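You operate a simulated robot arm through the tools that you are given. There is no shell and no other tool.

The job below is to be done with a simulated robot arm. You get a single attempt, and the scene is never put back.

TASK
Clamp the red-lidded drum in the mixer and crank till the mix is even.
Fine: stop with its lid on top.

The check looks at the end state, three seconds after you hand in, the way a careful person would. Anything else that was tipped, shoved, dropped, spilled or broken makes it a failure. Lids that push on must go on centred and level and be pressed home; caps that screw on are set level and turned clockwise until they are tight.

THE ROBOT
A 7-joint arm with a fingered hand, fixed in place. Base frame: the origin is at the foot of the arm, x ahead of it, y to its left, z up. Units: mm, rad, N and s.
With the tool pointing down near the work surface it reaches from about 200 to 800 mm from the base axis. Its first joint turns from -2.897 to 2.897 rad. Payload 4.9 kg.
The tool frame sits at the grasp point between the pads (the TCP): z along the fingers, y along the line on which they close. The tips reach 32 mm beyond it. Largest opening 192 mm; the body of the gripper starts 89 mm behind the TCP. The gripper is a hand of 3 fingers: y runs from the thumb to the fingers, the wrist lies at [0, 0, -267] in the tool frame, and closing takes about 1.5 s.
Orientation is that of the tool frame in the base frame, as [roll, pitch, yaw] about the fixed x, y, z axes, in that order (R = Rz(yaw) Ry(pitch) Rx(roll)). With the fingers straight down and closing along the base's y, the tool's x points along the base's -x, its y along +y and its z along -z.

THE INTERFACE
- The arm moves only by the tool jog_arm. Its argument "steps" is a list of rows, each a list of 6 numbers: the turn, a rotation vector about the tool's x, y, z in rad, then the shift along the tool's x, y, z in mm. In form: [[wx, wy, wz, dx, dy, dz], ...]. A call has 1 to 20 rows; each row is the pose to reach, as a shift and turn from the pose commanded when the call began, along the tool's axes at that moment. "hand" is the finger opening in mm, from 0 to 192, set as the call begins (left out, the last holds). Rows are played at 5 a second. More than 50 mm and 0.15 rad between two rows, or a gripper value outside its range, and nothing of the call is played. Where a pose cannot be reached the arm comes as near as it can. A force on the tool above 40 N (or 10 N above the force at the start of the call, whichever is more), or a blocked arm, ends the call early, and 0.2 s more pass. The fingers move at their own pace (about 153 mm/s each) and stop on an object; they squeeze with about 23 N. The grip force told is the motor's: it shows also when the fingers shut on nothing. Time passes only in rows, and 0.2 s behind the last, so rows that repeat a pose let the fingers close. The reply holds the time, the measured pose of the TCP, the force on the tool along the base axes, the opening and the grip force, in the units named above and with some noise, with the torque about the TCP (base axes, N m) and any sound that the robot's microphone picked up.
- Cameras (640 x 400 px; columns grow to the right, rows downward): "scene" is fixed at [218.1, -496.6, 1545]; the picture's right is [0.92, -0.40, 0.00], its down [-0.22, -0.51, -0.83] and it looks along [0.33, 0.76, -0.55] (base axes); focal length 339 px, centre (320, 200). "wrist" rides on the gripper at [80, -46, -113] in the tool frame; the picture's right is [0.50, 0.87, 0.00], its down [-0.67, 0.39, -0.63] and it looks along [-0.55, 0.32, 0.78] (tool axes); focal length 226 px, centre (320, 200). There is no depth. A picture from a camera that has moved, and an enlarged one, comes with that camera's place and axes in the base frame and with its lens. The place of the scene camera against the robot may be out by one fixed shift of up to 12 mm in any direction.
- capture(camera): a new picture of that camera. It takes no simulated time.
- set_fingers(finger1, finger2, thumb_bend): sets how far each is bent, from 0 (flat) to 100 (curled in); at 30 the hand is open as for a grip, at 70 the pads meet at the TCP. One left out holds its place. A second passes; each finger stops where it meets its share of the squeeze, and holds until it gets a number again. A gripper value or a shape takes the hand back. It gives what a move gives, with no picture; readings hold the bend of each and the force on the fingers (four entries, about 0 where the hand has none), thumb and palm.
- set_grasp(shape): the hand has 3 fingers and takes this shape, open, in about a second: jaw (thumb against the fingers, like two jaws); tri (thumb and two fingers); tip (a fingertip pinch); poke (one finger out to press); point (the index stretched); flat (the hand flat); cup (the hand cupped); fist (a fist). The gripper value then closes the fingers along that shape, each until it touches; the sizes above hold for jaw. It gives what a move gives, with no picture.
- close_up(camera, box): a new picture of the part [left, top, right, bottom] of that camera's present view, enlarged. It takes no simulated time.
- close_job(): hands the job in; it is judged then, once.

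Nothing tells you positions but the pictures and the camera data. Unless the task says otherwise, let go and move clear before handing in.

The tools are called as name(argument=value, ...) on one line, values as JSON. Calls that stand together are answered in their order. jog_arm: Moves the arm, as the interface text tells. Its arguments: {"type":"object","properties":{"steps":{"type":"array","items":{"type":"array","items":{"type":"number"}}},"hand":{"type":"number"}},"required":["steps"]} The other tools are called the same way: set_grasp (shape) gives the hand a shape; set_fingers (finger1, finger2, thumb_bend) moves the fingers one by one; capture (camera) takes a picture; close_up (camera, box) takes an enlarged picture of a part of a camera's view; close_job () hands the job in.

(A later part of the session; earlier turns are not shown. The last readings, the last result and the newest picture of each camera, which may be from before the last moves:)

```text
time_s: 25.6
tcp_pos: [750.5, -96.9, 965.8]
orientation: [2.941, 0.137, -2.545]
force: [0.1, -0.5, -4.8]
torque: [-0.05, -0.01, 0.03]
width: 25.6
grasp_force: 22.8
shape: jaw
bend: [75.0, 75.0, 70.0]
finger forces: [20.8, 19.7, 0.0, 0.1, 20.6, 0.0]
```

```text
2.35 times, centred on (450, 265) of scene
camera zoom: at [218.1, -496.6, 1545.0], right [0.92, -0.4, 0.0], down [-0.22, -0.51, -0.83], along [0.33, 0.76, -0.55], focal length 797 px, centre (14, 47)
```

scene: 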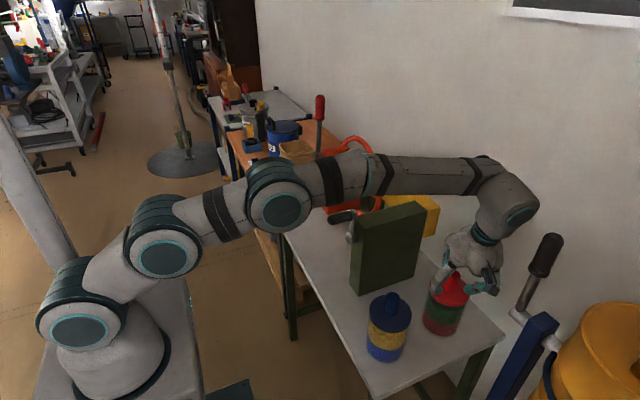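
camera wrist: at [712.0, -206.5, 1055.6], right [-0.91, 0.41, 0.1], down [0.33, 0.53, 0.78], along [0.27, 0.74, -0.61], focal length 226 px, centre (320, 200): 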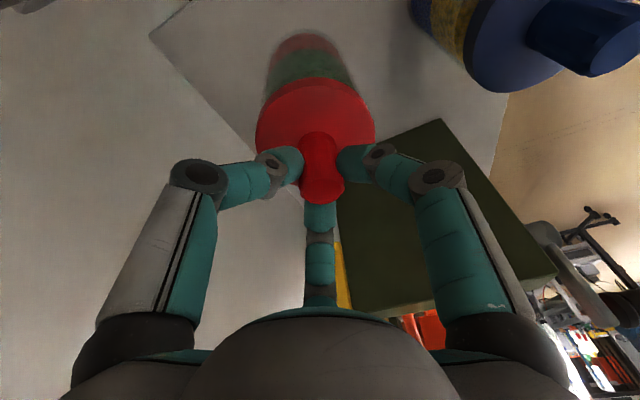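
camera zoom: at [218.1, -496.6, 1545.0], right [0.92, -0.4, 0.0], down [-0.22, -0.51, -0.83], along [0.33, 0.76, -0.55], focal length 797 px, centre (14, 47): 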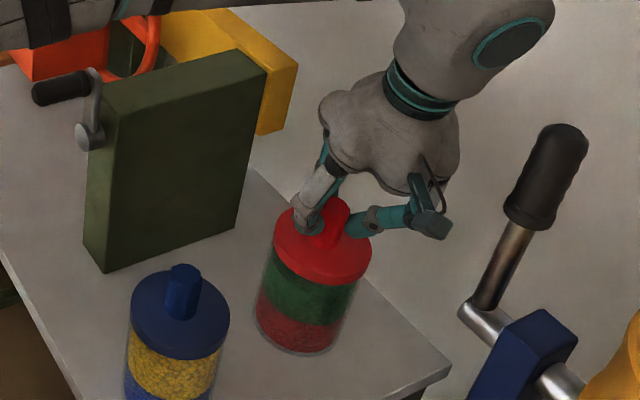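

The drum (about 0.5 kg) lifted cleanly with its lid and hangs upright. I raise it high enough to pass over the stand.

jog_arm(steps=[[0, 0, 0, -2, 2.8, -13.6], [0, 0, 0, -5.8, 8.4, -40.8], [0, 0, 0, -9.6, 14, -68], [0, 0, 0, -13.5, 19.5, -95.1], [0, 0, 0, -17.3, 25.1, -122.3], [0, 0, 0, -21.2, 30.7, -149.5], [0, 0, 0, -25, 36.3, -176.6], [0, 0, 0, -28.9, 41.9, -203.8], [0, 0, 0, -32.7, 47.4, -231], [0, 0, 0, -36.6, 53, -258.1], [0, 0, 0, -38.5, 55.8, -271.7], [0, 0, 0, -38.5, 55.8, -271.7]])

capture(camera="scene")

capture(camera="wrist")

```text
time_s: 28.2
tcp_pos: [692.0, -85.3, 1210.5]
orientation: [2.942, 0.138, -2.543]
force: [0.1, 0.1, -3.9]
torque: [-0.08, -0.05, -0.01]
width: 25.4
grasp_force: 23.1
shape: jaw
bend: [75.0, 75.0, 70.0]
finger forces: [21.4, 20.3, 0.1, 0.0, 21.8, 0.0]
out of reach, approached as far as the arm can: row 5, 6, 7, 8, 9, 10, 11, 12
```

```text
taken
```

scene: 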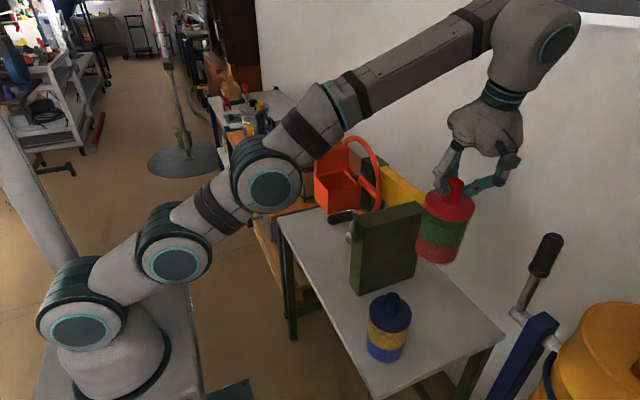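

```text
taken
camera wrist: at [653.0, -194.4, 1300.2], right [-0.91, 0.41, 0.1], down [0.33, 0.53, 0.78], along [0.27, 0.74, -0.61], focal length 226 px, centre (320, 200)
```

wrist: 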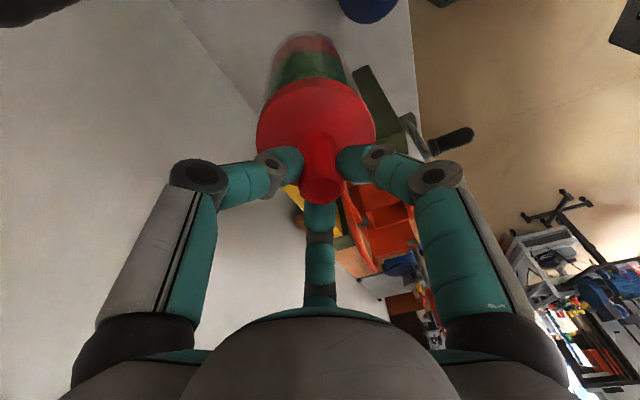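

The lift reached the arm's limit at this radius (TCP now at (692, -85, 1210)). I measure how the drum sits in the hand before rotating it to a pose with better reach.

close_up(camera="wrist", box=[230, 10, 410, 210])

close_up(camera="scene", box=[390, 130, 550, 290])

jog_arm(steps=[[0, 0, 0, 0, 0, 0]])

```text
2.00 times, centred on (320, 110) of wrist
camera zoom: at [653.0, -194.4, 1300.2], right [-0.91, 0.41, 0.1], down [0.33, 0.53, 0.78], along [0.27, 0.74, -0.61], focal length 452 px, centre (320, 380)
```

zoom: 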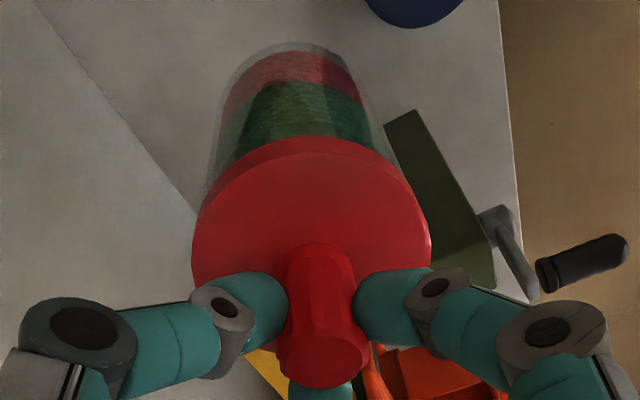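

```text
2.50 times, centred on (470, 210) of scene
camera zoom: at [218.1, -496.6, 1545.0], right [0.92, -0.4, 0.0], down [-0.22, -0.51, -0.83], along [0.33, 0.76, -0.55], focal length 847 px, centre (-55, 175)
```

zoom: 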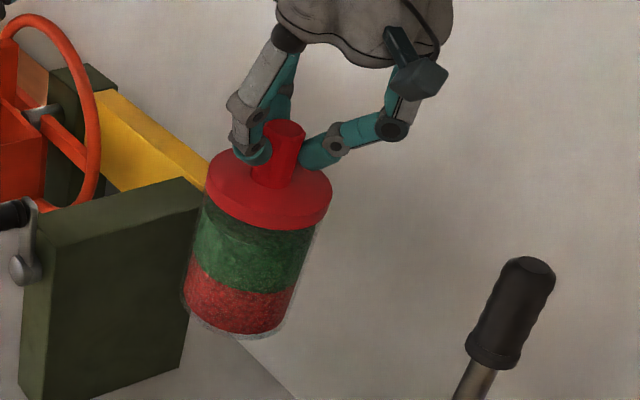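

```text
time_s: 28.6
tcp_pos: [691.8, -86.0, 1211.2]
orientation: [2.942, 0.139, -2.544]
force: [0.5, 0.6, -5.2]
torque: [-0.04, -0.03, 0.02]
width: 25.5
grasp_force: 23.0
shape: jaw
bend: [75.0, 75.0, 70.0]
finger forces: [21.6, 20.3, 0.0, 0.1, 21.5, 0.0]
```

The drum hangs vertical in the hand (drum axis about 3 mm from the TCP, bottom about 208 mm below it). I now move inward and up, yawing 30° so that the lean points toward the robot, then pass over the stand behind the crank.

jog_arm(steps=[[0.009, -0.01305, 0.0635, 12.2, 12.9, -14.2], [0.018, -0.0261, 0.127, 24.3, 25.7, -28.4], [0.027, -0.03915, 0.1905, 36.5, 38.6, -42.6], [0.036, -0.0522, 0.254, 20.2, 61.8, -35.5], [0.045, -0.06525, 0.3175, 3.9, 85, -28.5], [0.054, -0.0783, 0.381, -12.3, 108.2, -21.4], [0.063, -0.09135, 0.4445, -28.6, 131.4, -14.4], [0.072, -0.1044, 0.508, -44.9, 154.6, -7.3], [0.072, -0.1044, 0.508, -44.9, 154.6, -7.3]])

capture(camera="scene")

capture(camera="wrist")

```text
time_s: 30.6
tcp_pos: [645.6, 58.0, 1249.9]
orientation: [2.938, 0.139, -3.069]
force: [-0.1, -0.4, -4.2]
torque: [-0.08, 0.0, -0.03]
width: 25.7
grasp_force: 23.1
shape: jaw
bend: [75.0, 75.0, 70.0]
finger forces: [21.6, 20.9, 0.0, 0.0, 22.4, 0.0]
```

```text
taken
```

scene: 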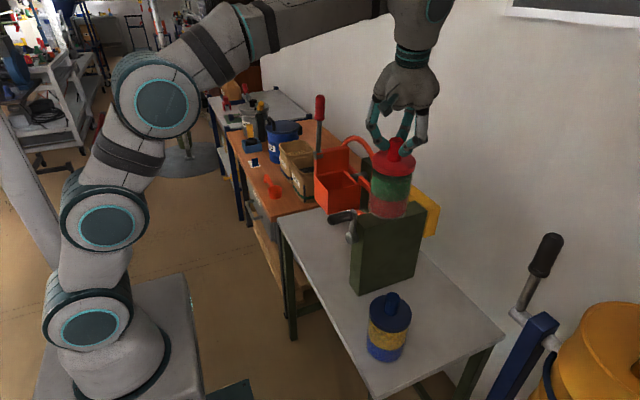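

```text
taken
camera wrist: at [557.6, -17.2, 1337.9], right [-0.58, 0.81, 0.1], down [0.55, 0.29, 0.78], along [0.6, 0.51, -0.61], focal length 226 px, centre (320, 200)
```

wrist: 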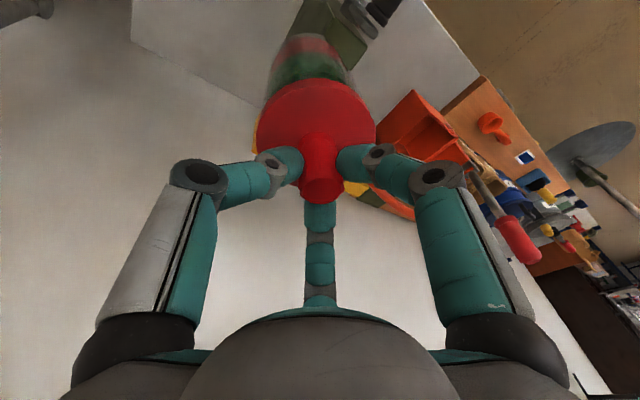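

The drum is over the stand at a safe height. I take enlarged views of the cradle box to fix its position precisely.

close_up(camera="wrist", box=[370, 80, 490, 180])

close_up(camera="scene", box=[300, 130, 390, 220])

```text
4.00 times, centred on (430, 130) of wrist
camera zoom: at [557.6, -17.2, 1337.9], right [-0.58, 0.81, 0.1], down [0.55, 0.29, 0.78], along [0.6, 0.51, -0.61], focal length 904 px, centre (-120, 480)
```

zoom: 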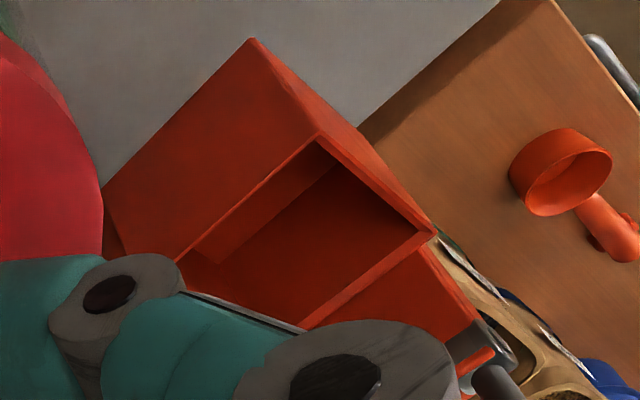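

```text
4.44 times, centred on (345, 175) of scene
camera zoom: at [218.1, -496.6, 1545.0], right [0.92, -0.4, 0.0], down [-0.22, -0.51, -0.83], along [0.33, 0.76, -0.55], focal length 1505 px, centre (209, 311)
```

zoom: 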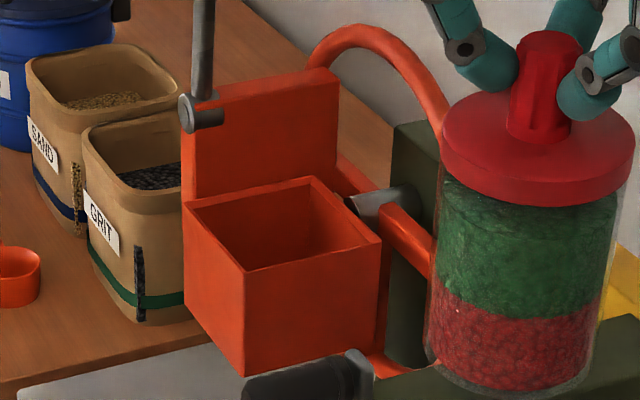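

The box's outer rim is about x 603–712, y 318–427 at z 968, so its centre is about (658, 373). I carry the drum to just above it, still about 30 mm over the rim.

jog_arm(steps=[[0, 0, 0, -1.1, 11.7, 4.4], [0, 0, 0, -3.4, 35.2, 13.3], [0, 0, 0, -6.2, 64.6, 24.4], [0, 0, 0, -9.4, 96.9, 36.7], [0, 0, 0, -12.5, 129.2, 48.9], [0, 0, 0, -15.6, 161.5, 61.1], [0, 0, 0, -18.7, 193.8, 73.3], [0, 0, 0, -21.9, 226.1, 85.5], [0, 0, 0, -24.4, 252.5, 95.5], [0, 0, 0, -26.4, 273, 103.3], [0, 0, 0, -27.8, 287.7, 108.9], [0, 0, 0, -28.4, 293.6, 111.1], [0, 0, 0, -28.4, 293.6, 111.1]])

capture(camera="scene")

capture(camera="wrist")

close_up(camera="scene", box=[300, 100, 400, 220])

```text
time_s: 33.4
tcp_pos: [654.0, 369.8, 1204.4]
orientation: [2.94, 0.14, -3.067]
force: [0.3, 0.3, -5.7]
torque: [-0.04, 0.02, 0.01]
width: 25.7
grasp_force: 23.1
shape: jaw
bend: [75.0, 75.0, 70.0]
finger forces: [21.6, 20.5, 0.0, 0.0, 21.9, 0.0]
```

```text
taken
```

scene: 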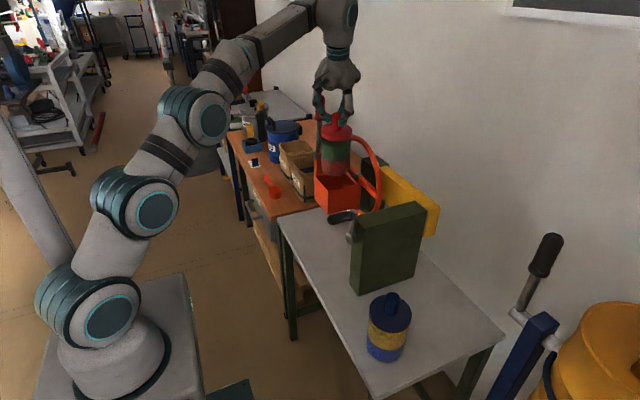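

```text
taken
camera wrist: at [565.7, 294.0, 1293.6], right [-0.58, 0.81, 0.1], down [0.55, 0.29, 0.78], along [0.6, 0.51, -0.61], focal length 226 px, centre (320, 200)
```

wrist: 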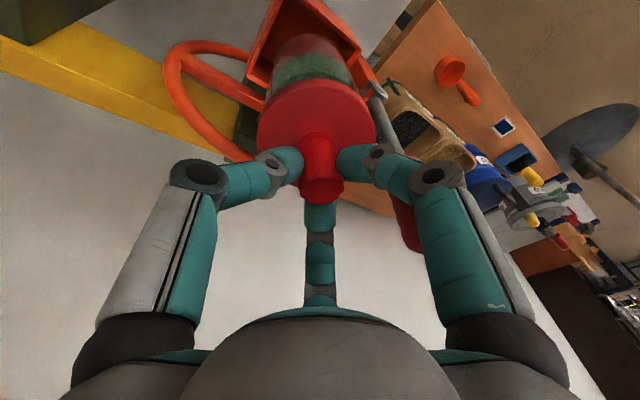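

```text
3.33 times, centred on (350, 160) of scene
camera zoom: at [218.1, -496.6, 1545.0], right [0.92, -0.4, 0.0], down [-0.22, -0.51, -0.83], along [0.33, 0.76, -0.55], focal length 1129 px, centre (220, 333)
```

zoom: 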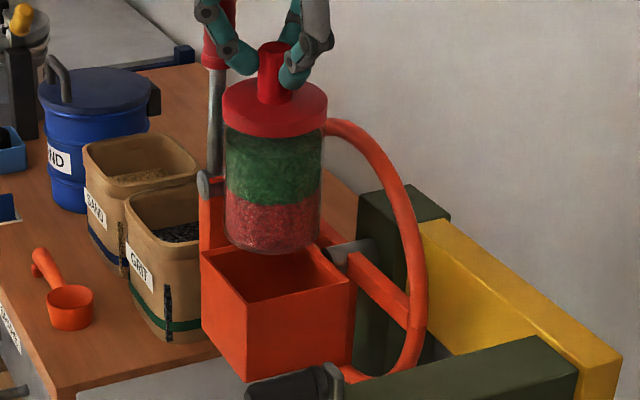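

close_up(camera="scene", box=[325, 150, 385, 220])

close_up(camera="wrist", box=[220, 0, 400, 120])

```text
5.71 times, centred on (355, 185) of scene
camera zoom: at [218.1, -496.6, 1545.0], right [0.92, -0.4, 0.0], down [-0.22, -0.51, -0.83], along [0.33, 0.76, -0.55], focal length 1935 px, centre (120, 286)
```

zoom: 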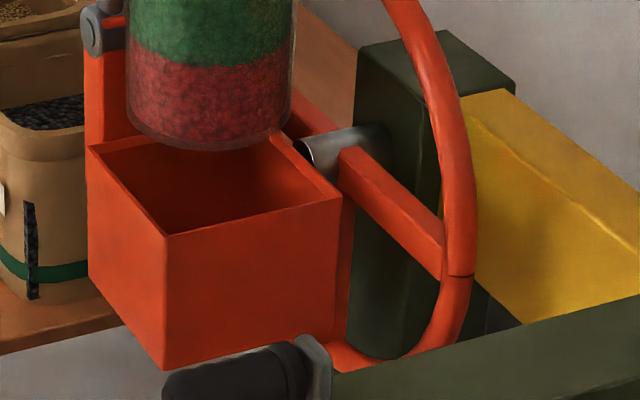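

```text
3.33 times, centred on (310, 60) of wrist
camera zoom: at [565.7, 294.0, 1293.6], right [-0.58, 0.81, 0.1], down [0.55, 0.29, 0.78], along [0.6, 0.51, -0.61], focal length 754 px, centre (353, 667)
```

zoom: 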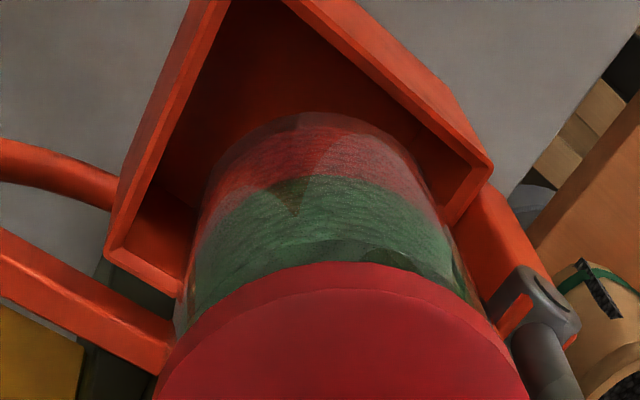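

The drum hangs over the box, tilted about 3° (bottom toward +y) and slightly off: bottom about (650, 380) against the box centre (658, 374.5). I correct the tilt and offset and lower it by 14 mm, still above the rim.

jog_arm(steps=[[0.0237, -0.0085, -0.0052, -1.2, 0.2, 5], [0.0474, -0.0169, -0.0103, -2.3, 0.4, 10], [0.0474, -0.0169, -0.0103, -2.3, 0.4, 14.9], [0.0474, -0.0169, -0.0103, -2.3, 0.4, 14.9]])

close_up(camera="wrist", box=[220, 0, 400, 120])

close_up(camera="scene", box=[325, 110, 385, 200])

```text
time_s: 34.4
tcp_pos: [660.3, 373.2, 1192.1]
orientation: [2.989, 0.157, -3.061]
force: [0.0, 0.2, -3.6]
torque: [-0.02, 0.05, 0.03]
width: 25.7
grasp_force: 23.0
shape: jaw
bend: [75.0, 75.0, 70.0]
finger forces: [21.5, 20.5, 0.0, 0.0, 21.4, 0.0]
```

```text
3.33 times, centred on (310, 60) of wrist
camera zoom: at [569.3, 302.4, 1281.4], right [-0.58, 0.81, 0.05], down [0.53, 0.33, 0.78], along [0.62, 0.48, -0.62], focal length 754 px, centre (353, 667)
```

zoom: 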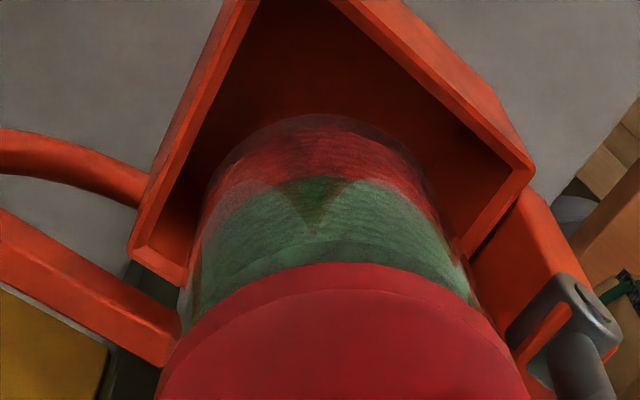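

```text
4.44 times, centred on (355, 155) of scene
camera zoom: at [218.1, -496.6, 1545.0], right [0.92, -0.4, 0.0], down [-0.22, -0.51, -0.83], along [0.33, 0.76, -0.55], focal length 1505 px, centre (164, 400)
```

zoom: 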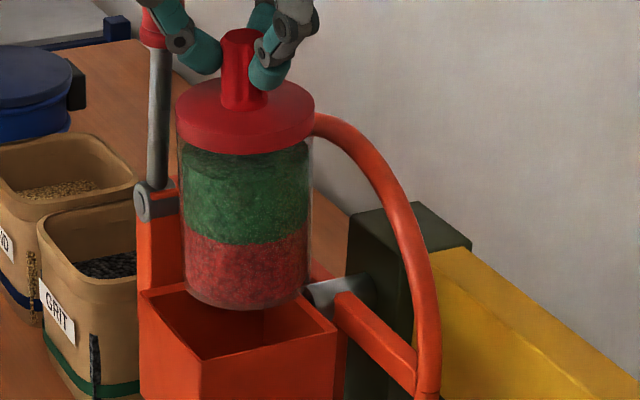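

The drum is now upright to about 1°. It needs about 4 mm toward -x; I correct that and lower it to just above the rim for another check.

jog_arm(steps=[[0, 0, 0, 2.8, -0.5, 5.6], [0, 0, 0, 5.6, -1.1, 11.2], [0, 0, 0, 5.6, -1.1, 11.2], [0, 0, 0, 5.6, -1.1, 11.2]])

close_up(camera="wrist", box=[220, 0, 400, 120])

close_up(camera="scene", box=[325, 130, 385, 210])

```text
time_s: 35.4
tcp_pos: [654.6, 375.0, 1179.4]
orientation: [2.989, 0.157, -3.061]
force: [-0.3, -0.1, -4.8]
torque: [-0.07, 0.02, 0.03]
width: 25.7
grasp_force: 22.8
shape: jaw
bend: [75.0, 75.0, 70.0]
finger forces: [21.4, 20.5, 0.1, 0.1, 21.4, 0.1]
```

```text
3.33 times, centred on (310, 60) of wrist
camera zoom: at [565.4, 303.8, 1269.5], right [-0.58, 0.81, 0.05], down [0.53, 0.33, 0.78], along [0.62, 0.48, -0.62], focal length 754 px, centre (353, 667)
```

zoom: 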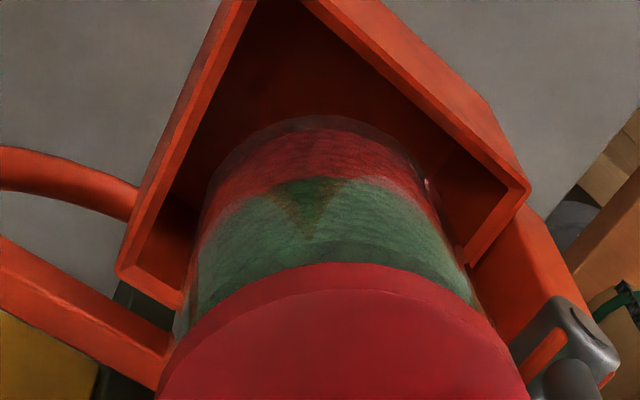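

```text
5.00 times, centred on (355, 170) of scene
camera zoom: at [218.1, -496.6, 1545.0], right [0.92, -0.4, 0.0], down [-0.22, -0.51, -0.83], along [0.33, 0.76, -0.55], focal length 1694 px, centre (145, 350)
```

zoom: 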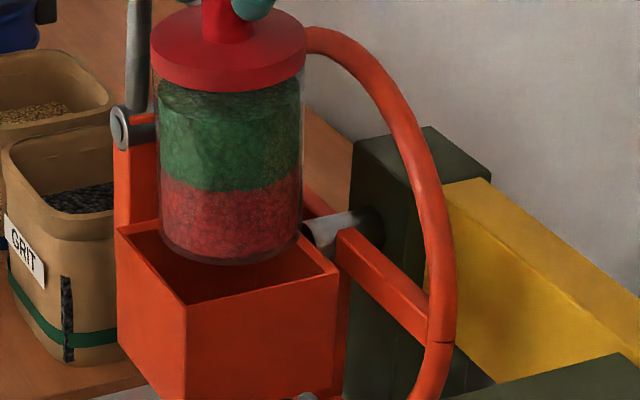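

The drum bottom is now within a couple of millimetres of the box centre. I lower it in small steps and watch the force.

jog_arm(steps=[[0, 0, 0, 0.6, -0.6, 3.9], [0, 0, 0, 1.25, -1.2, 7.8], [0, 0, 0, 1.9, -1.8, 11.7], [0, 0, 0, 1.9, -1.8, 11.7]])

close_up(camera="wrist", box=[220, 0, 400, 120])

close_up(camera="scene", box=[325, 140, 385, 210])

```text
time_s: 36.4
tcp_pos: [655.1, 374.1, 1167.5]
orientation: [2.988, 0.157, -3.062]
force: [-0.1, -0.3, -4.8]
torque: [-0.03, 0.04, 0.02]
width: 25.5
grasp_force: 22.9
shape: jaw
bend: [75.0, 75.0, 70.0]
finger forces: [21.5, 20.4, 0.1, 0.0, 21.4, 0.0]
```

```text
3.33 times, centred on (310, 60) of wrist
camera zoom: at [565.1, 303.1, 1258.3], right [-0.58, 0.81, 0.05], down [0.53, 0.33, 0.78], along [0.62, 0.48, -0.62], focal length 754 px, centre (353, 667)
```

zoom: 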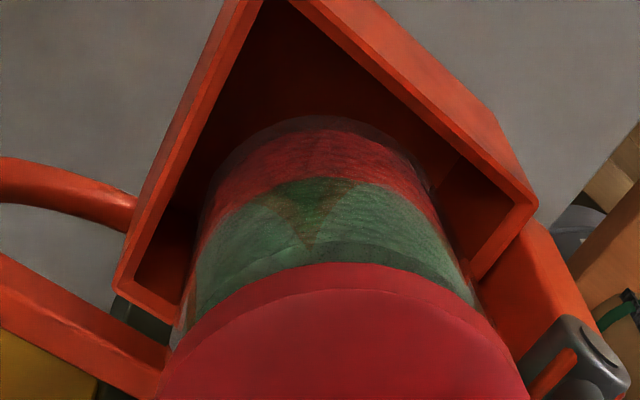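

```text
5.71 times, centred on (355, 175) of scene
camera zoom: at [218.1, -496.6, 1545.0], right [0.92, -0.4, 0.0], down [-0.22, -0.51, -0.83], along [0.33, 0.76, -0.55], focal length 1935 px, centre (120, 343)
```

zoom: 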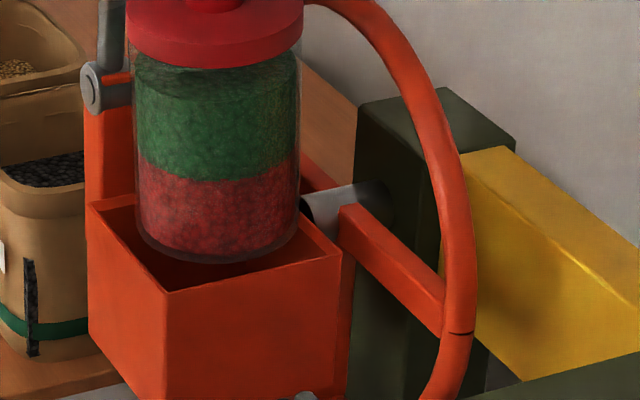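

jog_arm(steps=[[0, 0, 0, 0.4, -0.4, 2.5], [0, 0, 0, 0.8, -0.75, 4.9], [0, 0, 0, 1.2, -1.1, 7.3], [0, 0, 0, 1.6, -1.5, 9.8], [0, 0, 0, 1.6, -1.5, 9.8]])

close_up(camera="wrist", box=[220, 0, 400, 120])

close_up(camera="scene", box=[325, 140, 385, 210])

```text
time_s: 37.6
tcp_pos: [654.3, 374.5, 1160.7]
orientation: [2.987, 0.16, -3.061]
force: [-1.9, -3.2, 8.7]
torque: [-0.17, 0.08, -0.03]
width: 25.9
grasp_force: 23.3
shape: jaw
bend: [75.0, 76.0, 70.0]
finger forces: [22.9, 21.5, 0.0, 0.0, 25.4, 0.0]
```

```text
3.33 times, centred on (310, 60) of wrist
camera zoom: at [563.4, 303.5, 1250.9], right [-0.58, 0.81, 0.05], down [0.53, 0.33, 0.78], along [0.62, 0.48, -0.62], focal length 754 px, centre (353, 667)
```

zoom: 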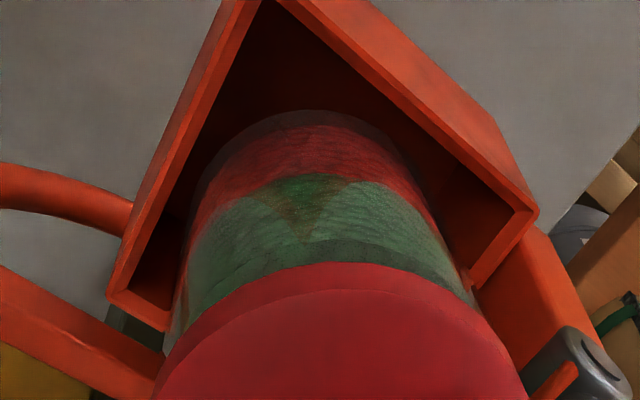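

```text
5.71 times, centred on (355, 175) of scene
camera zoom: at [218.1, -496.6, 1545.0], right [0.92, -0.4, 0.0], down [-0.22, -0.51, -0.83], along [0.33, 0.76, -0.55], focal length 1935 px, centre (120, 343)
```

zoom: 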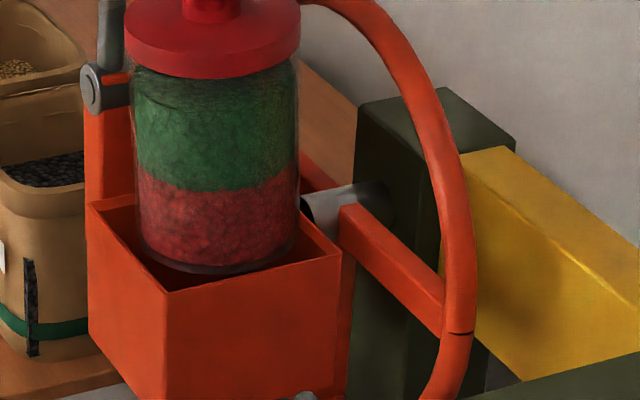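

The jar's bottom edge touched the rim (TCP 1160.7, 13 N), which tells me the true drum length: its bottom is about 191 mm below the TCP. I lift a few millimetres and measure more finely.

jog_arm(steps=[[0, 0, 0, -0.8, 0.75, -4.9], [0, 0, 0, -1.6, 1.5, -9.8], [0, 0, 0, -1.6, 1.5, -9.8]])

close_up(camera="wrist", box=[240, 5, 400, 105])

close_up(camera="scene", box=[330, 165, 380, 205])

close_up(camera="scene", box=[330, 100, 380, 140])

```text
time_s: 38.4
tcp_pos: [654.5, 375.2, 1167.5]
orientation: [2.99, 0.157, -3.061]
force: [0.2, -0.5, -3.7]
torque: [-0.03, 0.03, 0.02]
width: 25.4
grasp_force: 22.4
shape: jaw
bend: [75.0, 75.0, 70.0]
finger forces: [21.9, 20.8, 0.1, 0.1, 22.0, 0.0]
```

```text
4.00 times, centred on (320, 55) of wrist
camera zoom: at [564.2, 304.3, 1258.0], right [-0.58, 0.81, 0.05], down [0.53, 0.33, 0.78], along [0.62, 0.48, -0.62], focal length 904 px, centre (320, 780)
```

zoom: 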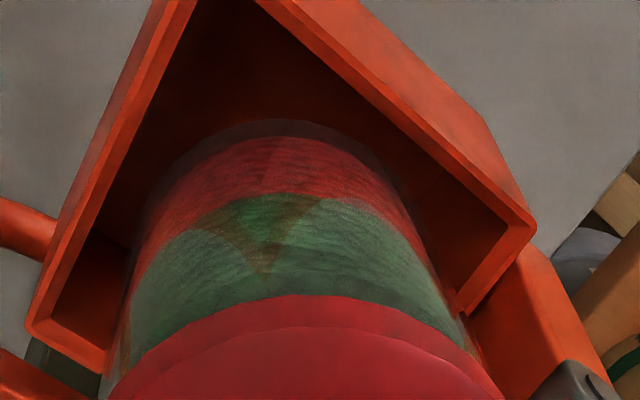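

```text
10.00 times, centred on (355, 185) of scene
camera zoom: at [218.1, -496.6, 1545.0], right [0.92, -0.4, 0.0], down [-0.22, -0.51, -0.83], along [0.33, 0.76, -0.55], focal length 3387 px, centre (-30, 350)
```

zoom: 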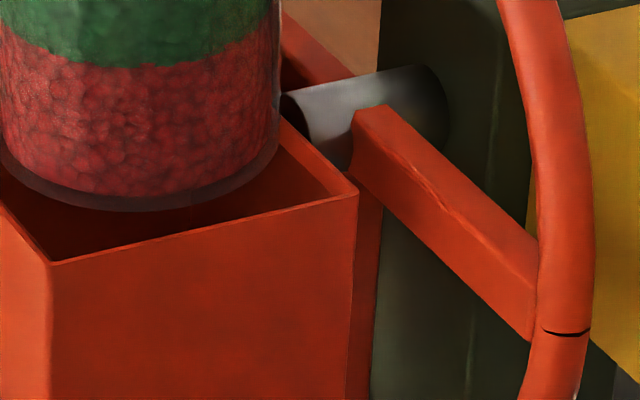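

```text
10.00 times, centred on (355, 120) of scene
camera zoom: at [218.1, -496.6, 1545.0], right [0.92, -0.4, 0.0], down [-0.22, -0.51, -0.83], along [0.33, 0.76, -0.55], focal length 3387 px, centre (-30, 1000)
```

zoom: 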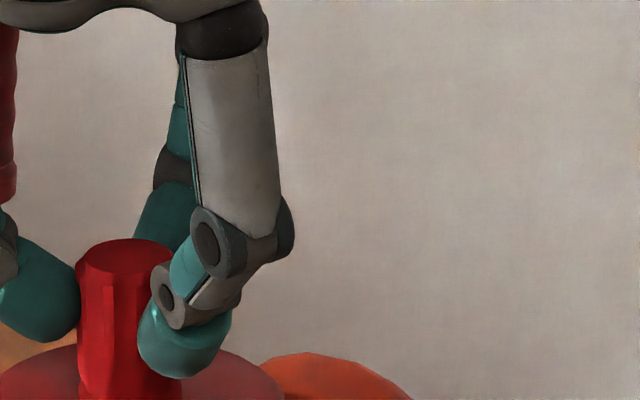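

The fine view shows my earlier tilt correction was too large: the drum's bottom is about 8 mm too far toward -y while the knob is right. I rotate back 2.5° about x and shift 3 mm in x.

jog_arm(steps=[[-0.0212, -0.0022, 0.003, -1.5, -0.15, 0.2], [-0.0423, -0.0044, 0.0061, -2.95, -0.3, 0.4], [-0.0423, -0.0044, 0.0061, -2.95, -0.3, 0.4]])

close_up(camera="wrist", box=[240, 5, 400, 105])

close_up(camera="scene", box=[330, 165, 380, 205])

close_up(camera="scene", box=[320, 120, 380, 200])

```text
time_s: 39.2
tcp_pos: [657.0, 374.2, 1168.9]
orientation: [2.945, 0.161, -3.069]
force: [-0.1, -0.8, -4.5]
torque: [-0.1, 0.02, 0.0]
width: 25.8
grasp_force: 22.9
shape: jaw
bend: [75.0, 75.0, 70.0]
finger forces: [21.9, 20.9, 0.1, 0.1, 22.8, 0.0]
```

```text
4.00 times, centred on (320, 55) of wrist
camera zoom: at [567.4, 300.0, 1255.8], right [-0.58, 0.81, 0.09], down [0.53, 0.3, 0.79], along [0.62, 0.51, -0.6], focal length 904 px, centre (320, 780)
```

zoom: 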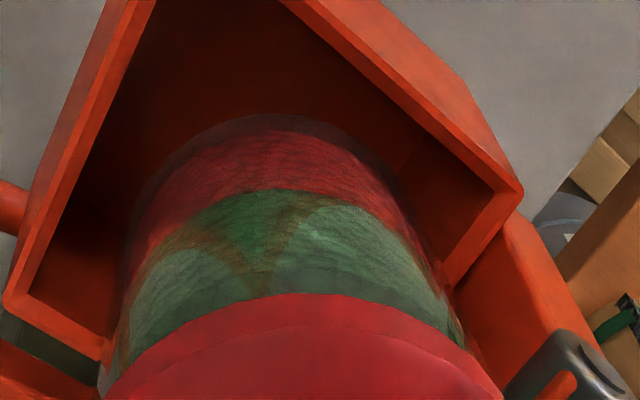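

```text
10.00 times, centred on (355, 185) of scene
camera zoom: at [218.1, -496.6, 1545.0], right [0.92, -0.4, 0.0], down [-0.22, -0.51, -0.83], along [0.33, 0.76, -0.55], focal length 3387 px, centre (-30, 350)
```

zoom: 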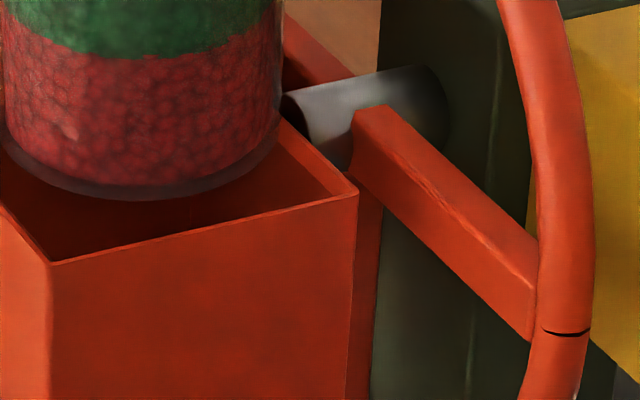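

```text
5.00 times, centred on (350, 160) of scene
camera zoom: at [218.1, -496.6, 1545.0], right [0.92, -0.4, 0.0], down [-0.22, -0.51, -0.83], along [0.33, 0.76, -0.55], focal length 1694 px, centre (170, 400)
```

zoom: 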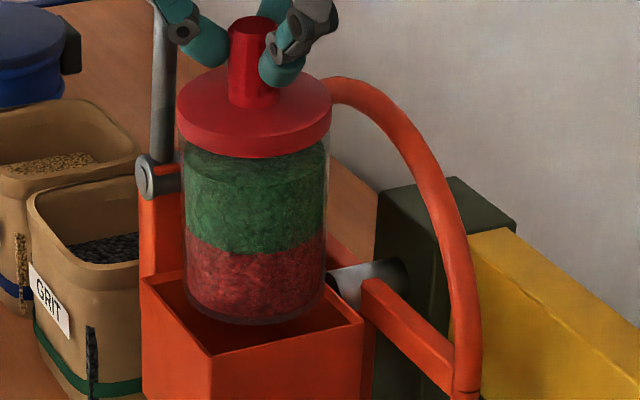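

The drum now looks centred within a couple of millimetres in both cameras. I lower again in small steps.

jog_arm(steps=[[0, 0, 0, 0.4, -0.5, 2.4], [0, 0, 0, 0.8, -1.0, 4.8], [0, 0, 0, 1.2, -1.45, 7.3], [0, 0, 0, 1.6, -1.9, 9.7], [0, 0, 0, 1.6, -1.9, 9.7]])

close_up(camera="scene", box=[330, 165, 380, 205])

close_up(camera="wrist", box=[240, 5, 400, 105])

```text
time_s: 40.4
tcp_pos: [658.8, 374.3, 1164.0]
orientation: [2.943, 0.166, -3.07]
force: [0.8, -7.9, 20.3]
torque: [-0.22, -0.04, 0.0]
width: 26.1
grasp_force: 22.5
shape: jaw
bend: [76.0, 76.0, 70.0]
finger forces: [24.4, 23.7, 0.2, 0.0, 30.0, 0.0]
```

```text
10.00 times, centred on (355, 185) of scene
camera zoom: at [218.1, -496.6, 1545.0], right [0.92, -0.4, 0.0], down [-0.22, -0.51, -0.83], along [0.33, 0.76, -0.55], focal length 3387 px, centre (-30, 350)
```

zoom: 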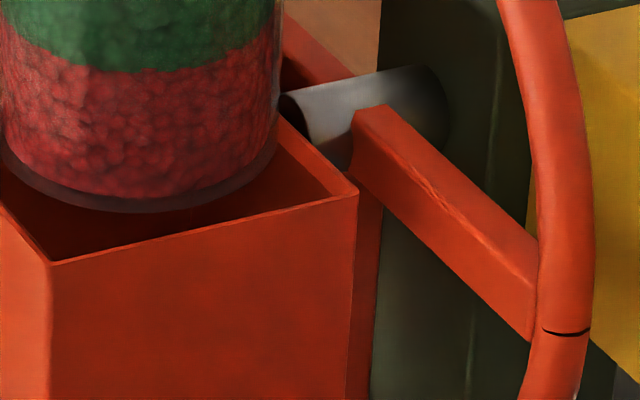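

```text
4.00 times, centred on (320, 55) of wrist
camera zoom: at [567.5, 299.0, 1249.3], right [-0.58, 0.81, 0.09], down [0.53, 0.29, 0.8], along [0.62, 0.51, -0.6], focal length 904 px, centre (320, 780)
```

zoom: 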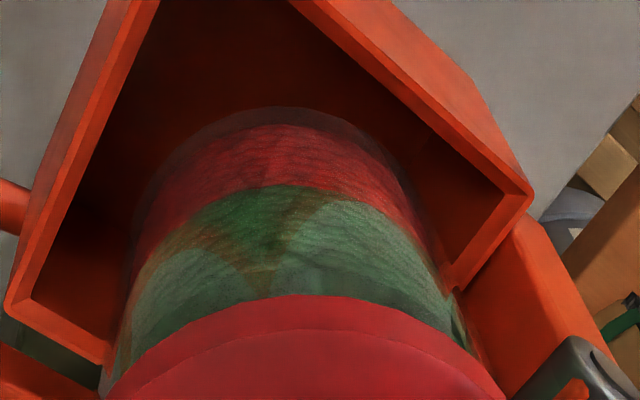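

Contact again: 25 N, and the torque puts the contact point at about +53 mm in y, so the jar is meeting the +y wall. I lift slightly and look at the wall thickness in detail.

jog_arm(steps=[[0, 0, 0, -0.8, 1.0, -4.8], [0, 0, 0, -1.6, 1.9, -9.7], [0, 0, 0, -1.6, 1.9, -9.7]])

close_up(camera="wrist", box=[225, 50, 285, 110])

close_up(camera="wrist", box=[330, 30, 390, 90])

close_up(camera="scene", box=[325, 165, 355, 195])

```text
time_s: 41.2
tcp_pos: [657.3, 376.4, 1166.0]
orientation: [2.948, 0.154, -3.067]
force: [0.5, -0.2, -5.4]
torque: [-0.1, 0.05, -0.01]
width: 26.0
grasp_force: 23.6
shape: jaw
bend: [75.0, 75.0, 70.0]
finger forces: [22.6, 21.6, 0.0, 0.0, 23.3, 0.0]
```

```text
6.67 times, centred on (255, 80) of wrist
camera zoom: at [567.4, 300.8, 1254.1], right [-0.58, 0.81, 0.09], down [0.53, 0.3, 0.79], along [0.61, 0.51, -0.61], focal length 1507 px, centre (753, 1000)
```

zoom: 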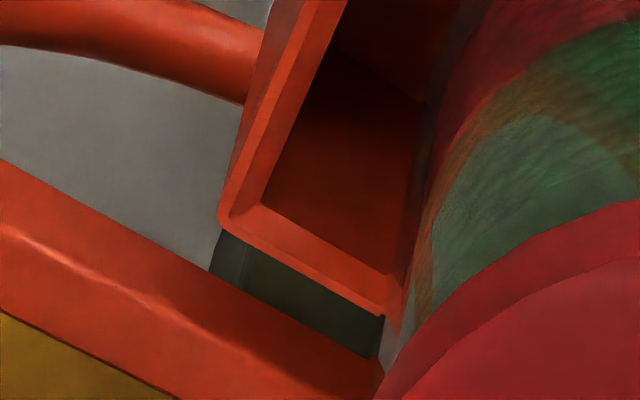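

```text
6.67 times, centred on (360, 60) of wrist
camera zoom: at [567.4, 300.8, 1254.1], right [-0.58, 0.81, 0.09], down [0.53, 0.3, 0.79], along [0.61, 0.51, -0.61], focal length 1507 px, centre (53, 1133)
```

zoom: 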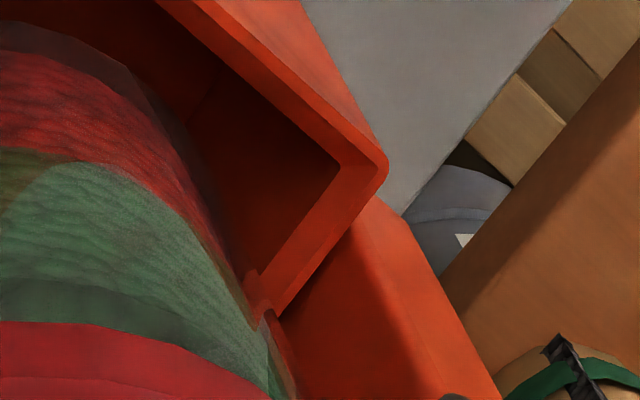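

```text
13.33 times, centred on (340, 180) of scene
camera zoom: at [218.1, -496.6, 1545.0], right [0.92, -0.4, 0.0], down [-0.22, -0.51, -0.83], along [0.33, 0.76, -0.55], focal length 4516 px, centre (53, 467)
```

zoom: 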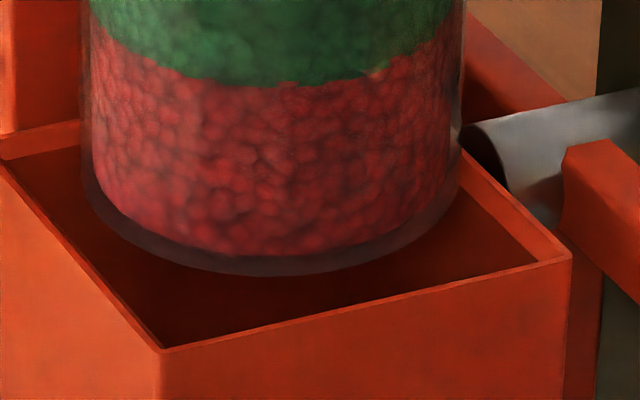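

The inner pocket is about x 607–706.5, y 323–421 (centre (657, 372)), so clearance is only about 2 mm. I check the jar's present position against that.

close_up(camera="wrist", box=[250, 10, 350, 70])

close_up(camera="scene", box=[325, 125, 365, 195])

```text
6.40 times, centred on (300, 40) of wrist
camera zoom: at [567.4, 300.8, 1254.1], right [-0.58, 0.81, 0.09], down [0.53, 0.3, 0.79], along [0.61, 0.51, -0.61], focal length 1447 px, centre (448, 1224)
```

zoom: 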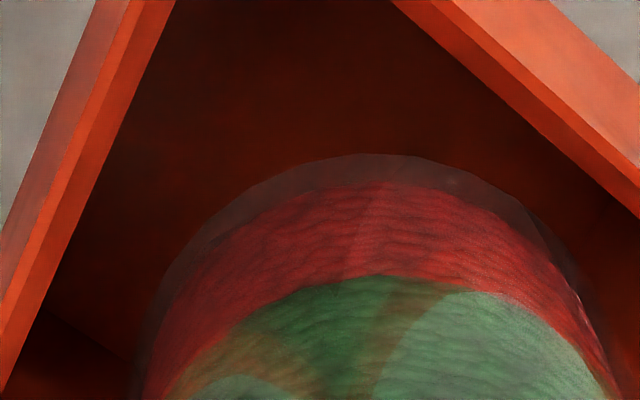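

```text
5.71 times, centred on (345, 160) of scene
camera zoom: at [218.1, -496.6, 1545.0], right [0.92, -0.4, 0.0], down [-0.22, -0.51, -0.83], along [0.33, 0.76, -0.55], focal length 1935 px, centre (177, 429)
```

zoom: 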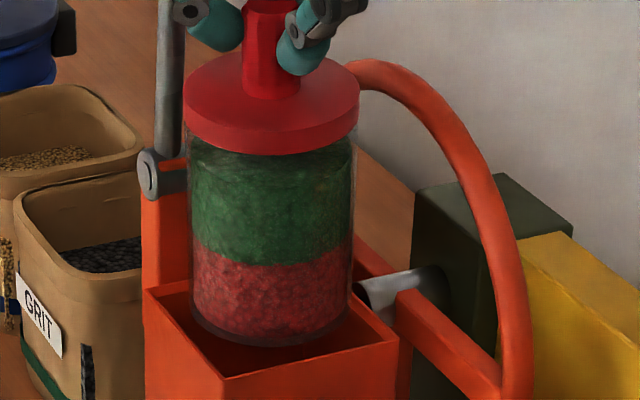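

Combining both cameras and the contact, the jar is about 2–3 mm too far toward +y. I shift 3 mm toward -y and lower again.

jog_arm(steps=[[0, 0, 0, 0.3, -2.9, -0.6], [0, 0, 0, 0.6, -3.3, 1.3], [0, 0, 0, 1.0, -3.8, 3.7], [0, 0, 0, 1.4, -4.2, 6.2], [0, 0, 0, 1.7, -4.7, 8.6], [0, 0, 0, 1.7, -4.7, 8.6]])

```text
time_s: 42.6
tcp_pos: [657.9, 372.2, 1163.0]
orientation: [2.94, 0.165, -3.07]
force: [-3.4, -3.7, 17.2]
torque: [-0.04, 0.07, 0.03]
width: 25.9
grasp_force: 22.9
shape: jaw
bend: [76.0, 76.0, 70.0]
finger forces: [25.7, 23.3, 0.0, 0.0, 26.1, 0.1]
```

Contact now on the +x and +y walls (lateral reaction -3.4, -3.7 N). I look at the gaps while it rests there.

close_up(camera="scene", box=[325, 165, 365, 195])

close_up(camera="wrist", box=[240, 5, 400, 105])

capture(camera="wrist")

```text
13.33 times, centred on (345, 180) of scene
camera zoom: at [218.1, -496.6, 1545.0], right [0.92, -0.4, 0.0], down [-0.22, -0.51, -0.83], along [0.33, 0.76, -0.55], focal length 4516 px, centre (-13, 467)
```

zoom: 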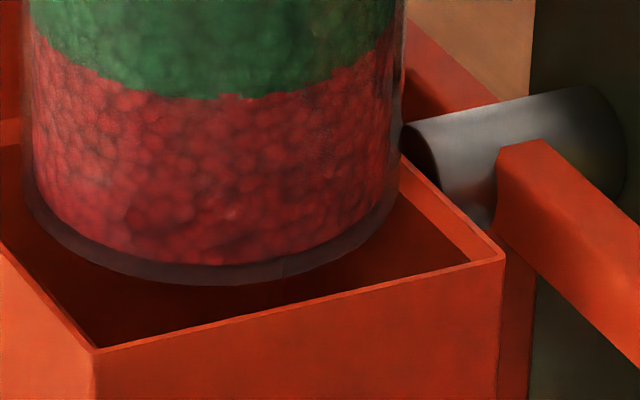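

```text
4.00 times, centred on (320, 55) of wrist
camera zoom: at [567.4, 297.4, 1249.2], right [-0.58, 0.81, 0.09], down [0.53, 0.29, 0.8], along [0.62, 0.51, -0.6], focal length 904 px, centre (320, 780)
```

zoom: 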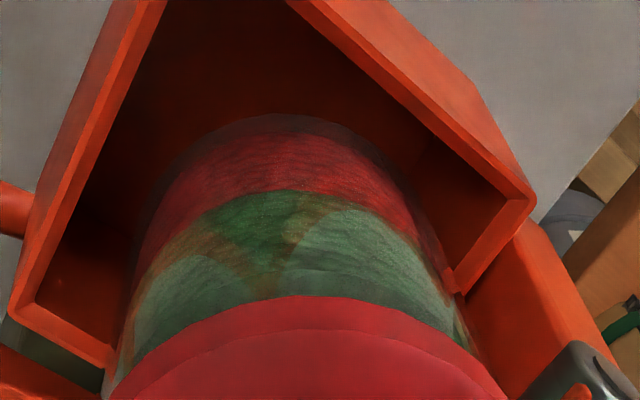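

```text
taken
camera wrist: at [567.4, 297.4, 1249.2], right [-0.58, 0.81, 0.09], down [0.53, 0.29, 0.8], along [0.62, 0.51, -0.6], focal length 226 px, centre (320, 200)
```

wrist: 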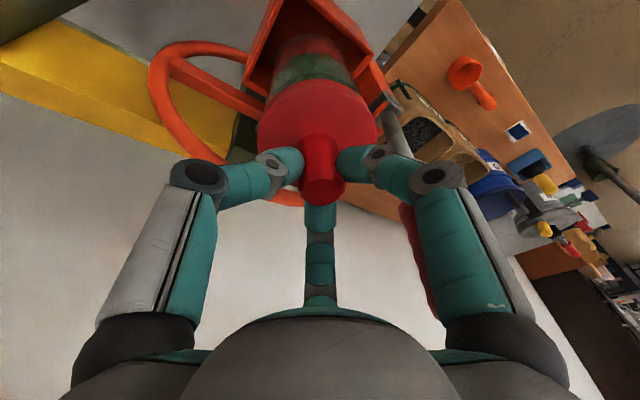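

The jar sits about 4 mm too far toward +x and 3 mm toward +y. I lift a little, shift by (-3.5, -3) and lower again.

jog_arm(steps=[[0, 0, 0, -0.8, 0.96, -4.84], [0, 0, 0, -1.6, 1.9, -9.7], [0, 0, 0, 2.06, -0.65, -10.8], [0, 0, 0, 2.54, -1.22, -7.9], [0, 0, 0, 3.0, -1.8, -5.0], [0, 0, 0, 3.5, -2.38, -2.1], [0, 0, 0, 3.98, -2.95, 0.8], [0, 0, 0, 3.98, -2.95, 0.8]])

close_up(camera="scene", box=[325, 165, 365, 195])

```text
time_s: 44.4
tcp_pos: [655.2, 369.0, 1160.4]
orientation: [2.944, 0.169, -3.071]
force: [1.2, -10.4, 25.7]
torque: [-0.26, -0.04, -0.01]
width: 26.5
grasp_force: 23.3
shape: jaw
bend: [76.0, 76.0, 70.0]
finger forces: [25.4, 24.0, 0.1, 0.0, 32.0, 0.0]
```

```text
13.33 times, centred on (345, 180) of scene
camera zoom: at [218.1, -496.6, 1545.0], right [0.92, -0.4, 0.0], down [-0.22, -0.51, -0.83], along [0.33, 0.76, -0.55], focal length 4516 px, centre (-13, 467)
```

zoom: 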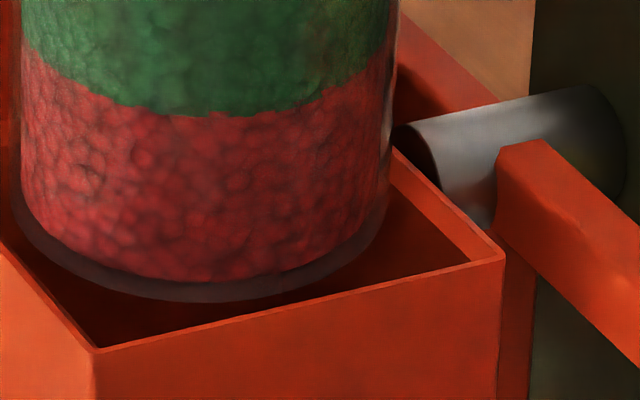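

I found the error in my wrist-camera reckoning: off-axis perspective. Redone, the jar's bottom is offset about (+6, +3) from the knob (a 2° tilt, which the scene view and contact forces confirm), so it has been hitting the +x/+y walls. I lift, rotate it upright and shift.

jog_arm(steps=[[0, 0, 0, -1.3, 1.5, -7.7], [0.0039, 0.0106, 0.0014, -2.6, 2.6, -15.4], [0.0077, 0.0211, 0.0029, -3.5, 2.4, -15.4], [0.0116, 0.0317, 0.0043, -4.3, 2.2, -15.4], [0.0116, 0.0317, 0.0043, -4.3, 2.2, -15.4]])

close_up(camera="wrist", box=[240, 5, 400, 105])

close_up(camera="scene", box=[325, 125, 385, 200])

```text
time_s: 45.6
tcp_pos: [656.0, 367.4, 1171.5]
orientation: [2.958, 0.127, -3.067]
force: [-0.7, 0.6, -5.4]
torque: [-0.01, 0.03, 0.0]
width: 26.1
grasp_force: 23.1
shape: jaw
bend: [76.0, 76.0, 70.0]
finger forces: [22.2, 21.2, 0.0, 0.1, 22.2, 0.0]
```

```text
4.00 times, centred on (320, 55) of wrist
camera zoom: at [569.0, 294.6, 1262.5], right [-0.58, 0.81, 0.09], down [0.56, 0.31, 0.77], along [0.6, 0.5, -0.63], focal length 904 px, centre (320, 780)
```

zoom: 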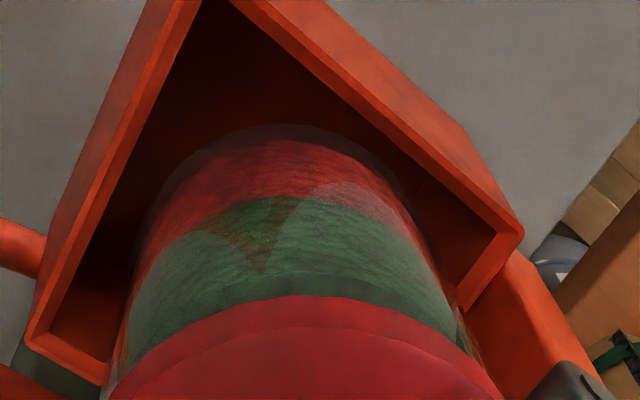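

```text
5.33 times, centred on (355, 162) of scene
camera zoom: at [218.1, -496.6, 1545.0], right [0.92, -0.4, 0.0], down [-0.22, -0.51, -0.83], along [0.33, 0.76, -0.55], focal length 1806 px, centre (133, 400)
```

zoom: 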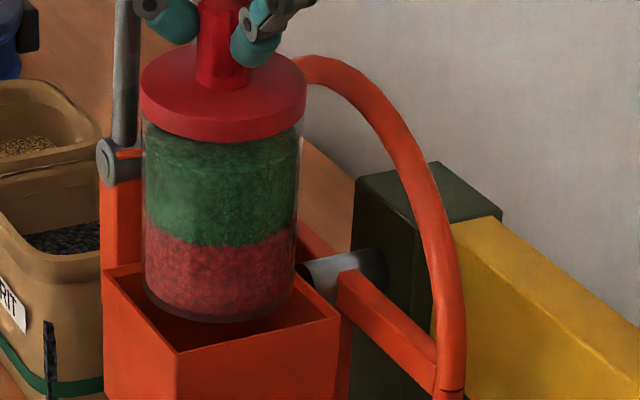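

jog_arm(steps=[[0, 0, 0, 1.72, -2.99, -0.78], [0, 0, 0, 2.1, -3.53, 2.15], [0, 0, 0, 2.48, -4.08, 5.07], [0, 0, 0, 2.86, -4.62, 8.0], [0, 0, 0, 3.24, -5.16, 10.92], [0, 0, 0, 3.24, -5.16, 10.92]])

```text
time_s: 47.0
tcp_pos: [655.3, 365.1, 1160.9]
orientation: [2.957, 0.128, -3.067]
force: [-0.7, 0.5, -4.2]
torque: [-0.04, 0.02, -0.02]
width: 26.2
grasp_force: 23.0
shape: jaw
bend: [76.0, 76.0, 70.0]
finger forces: [22.0, 21.3, 0.1, 0.1, 22.2, 0.0]
```

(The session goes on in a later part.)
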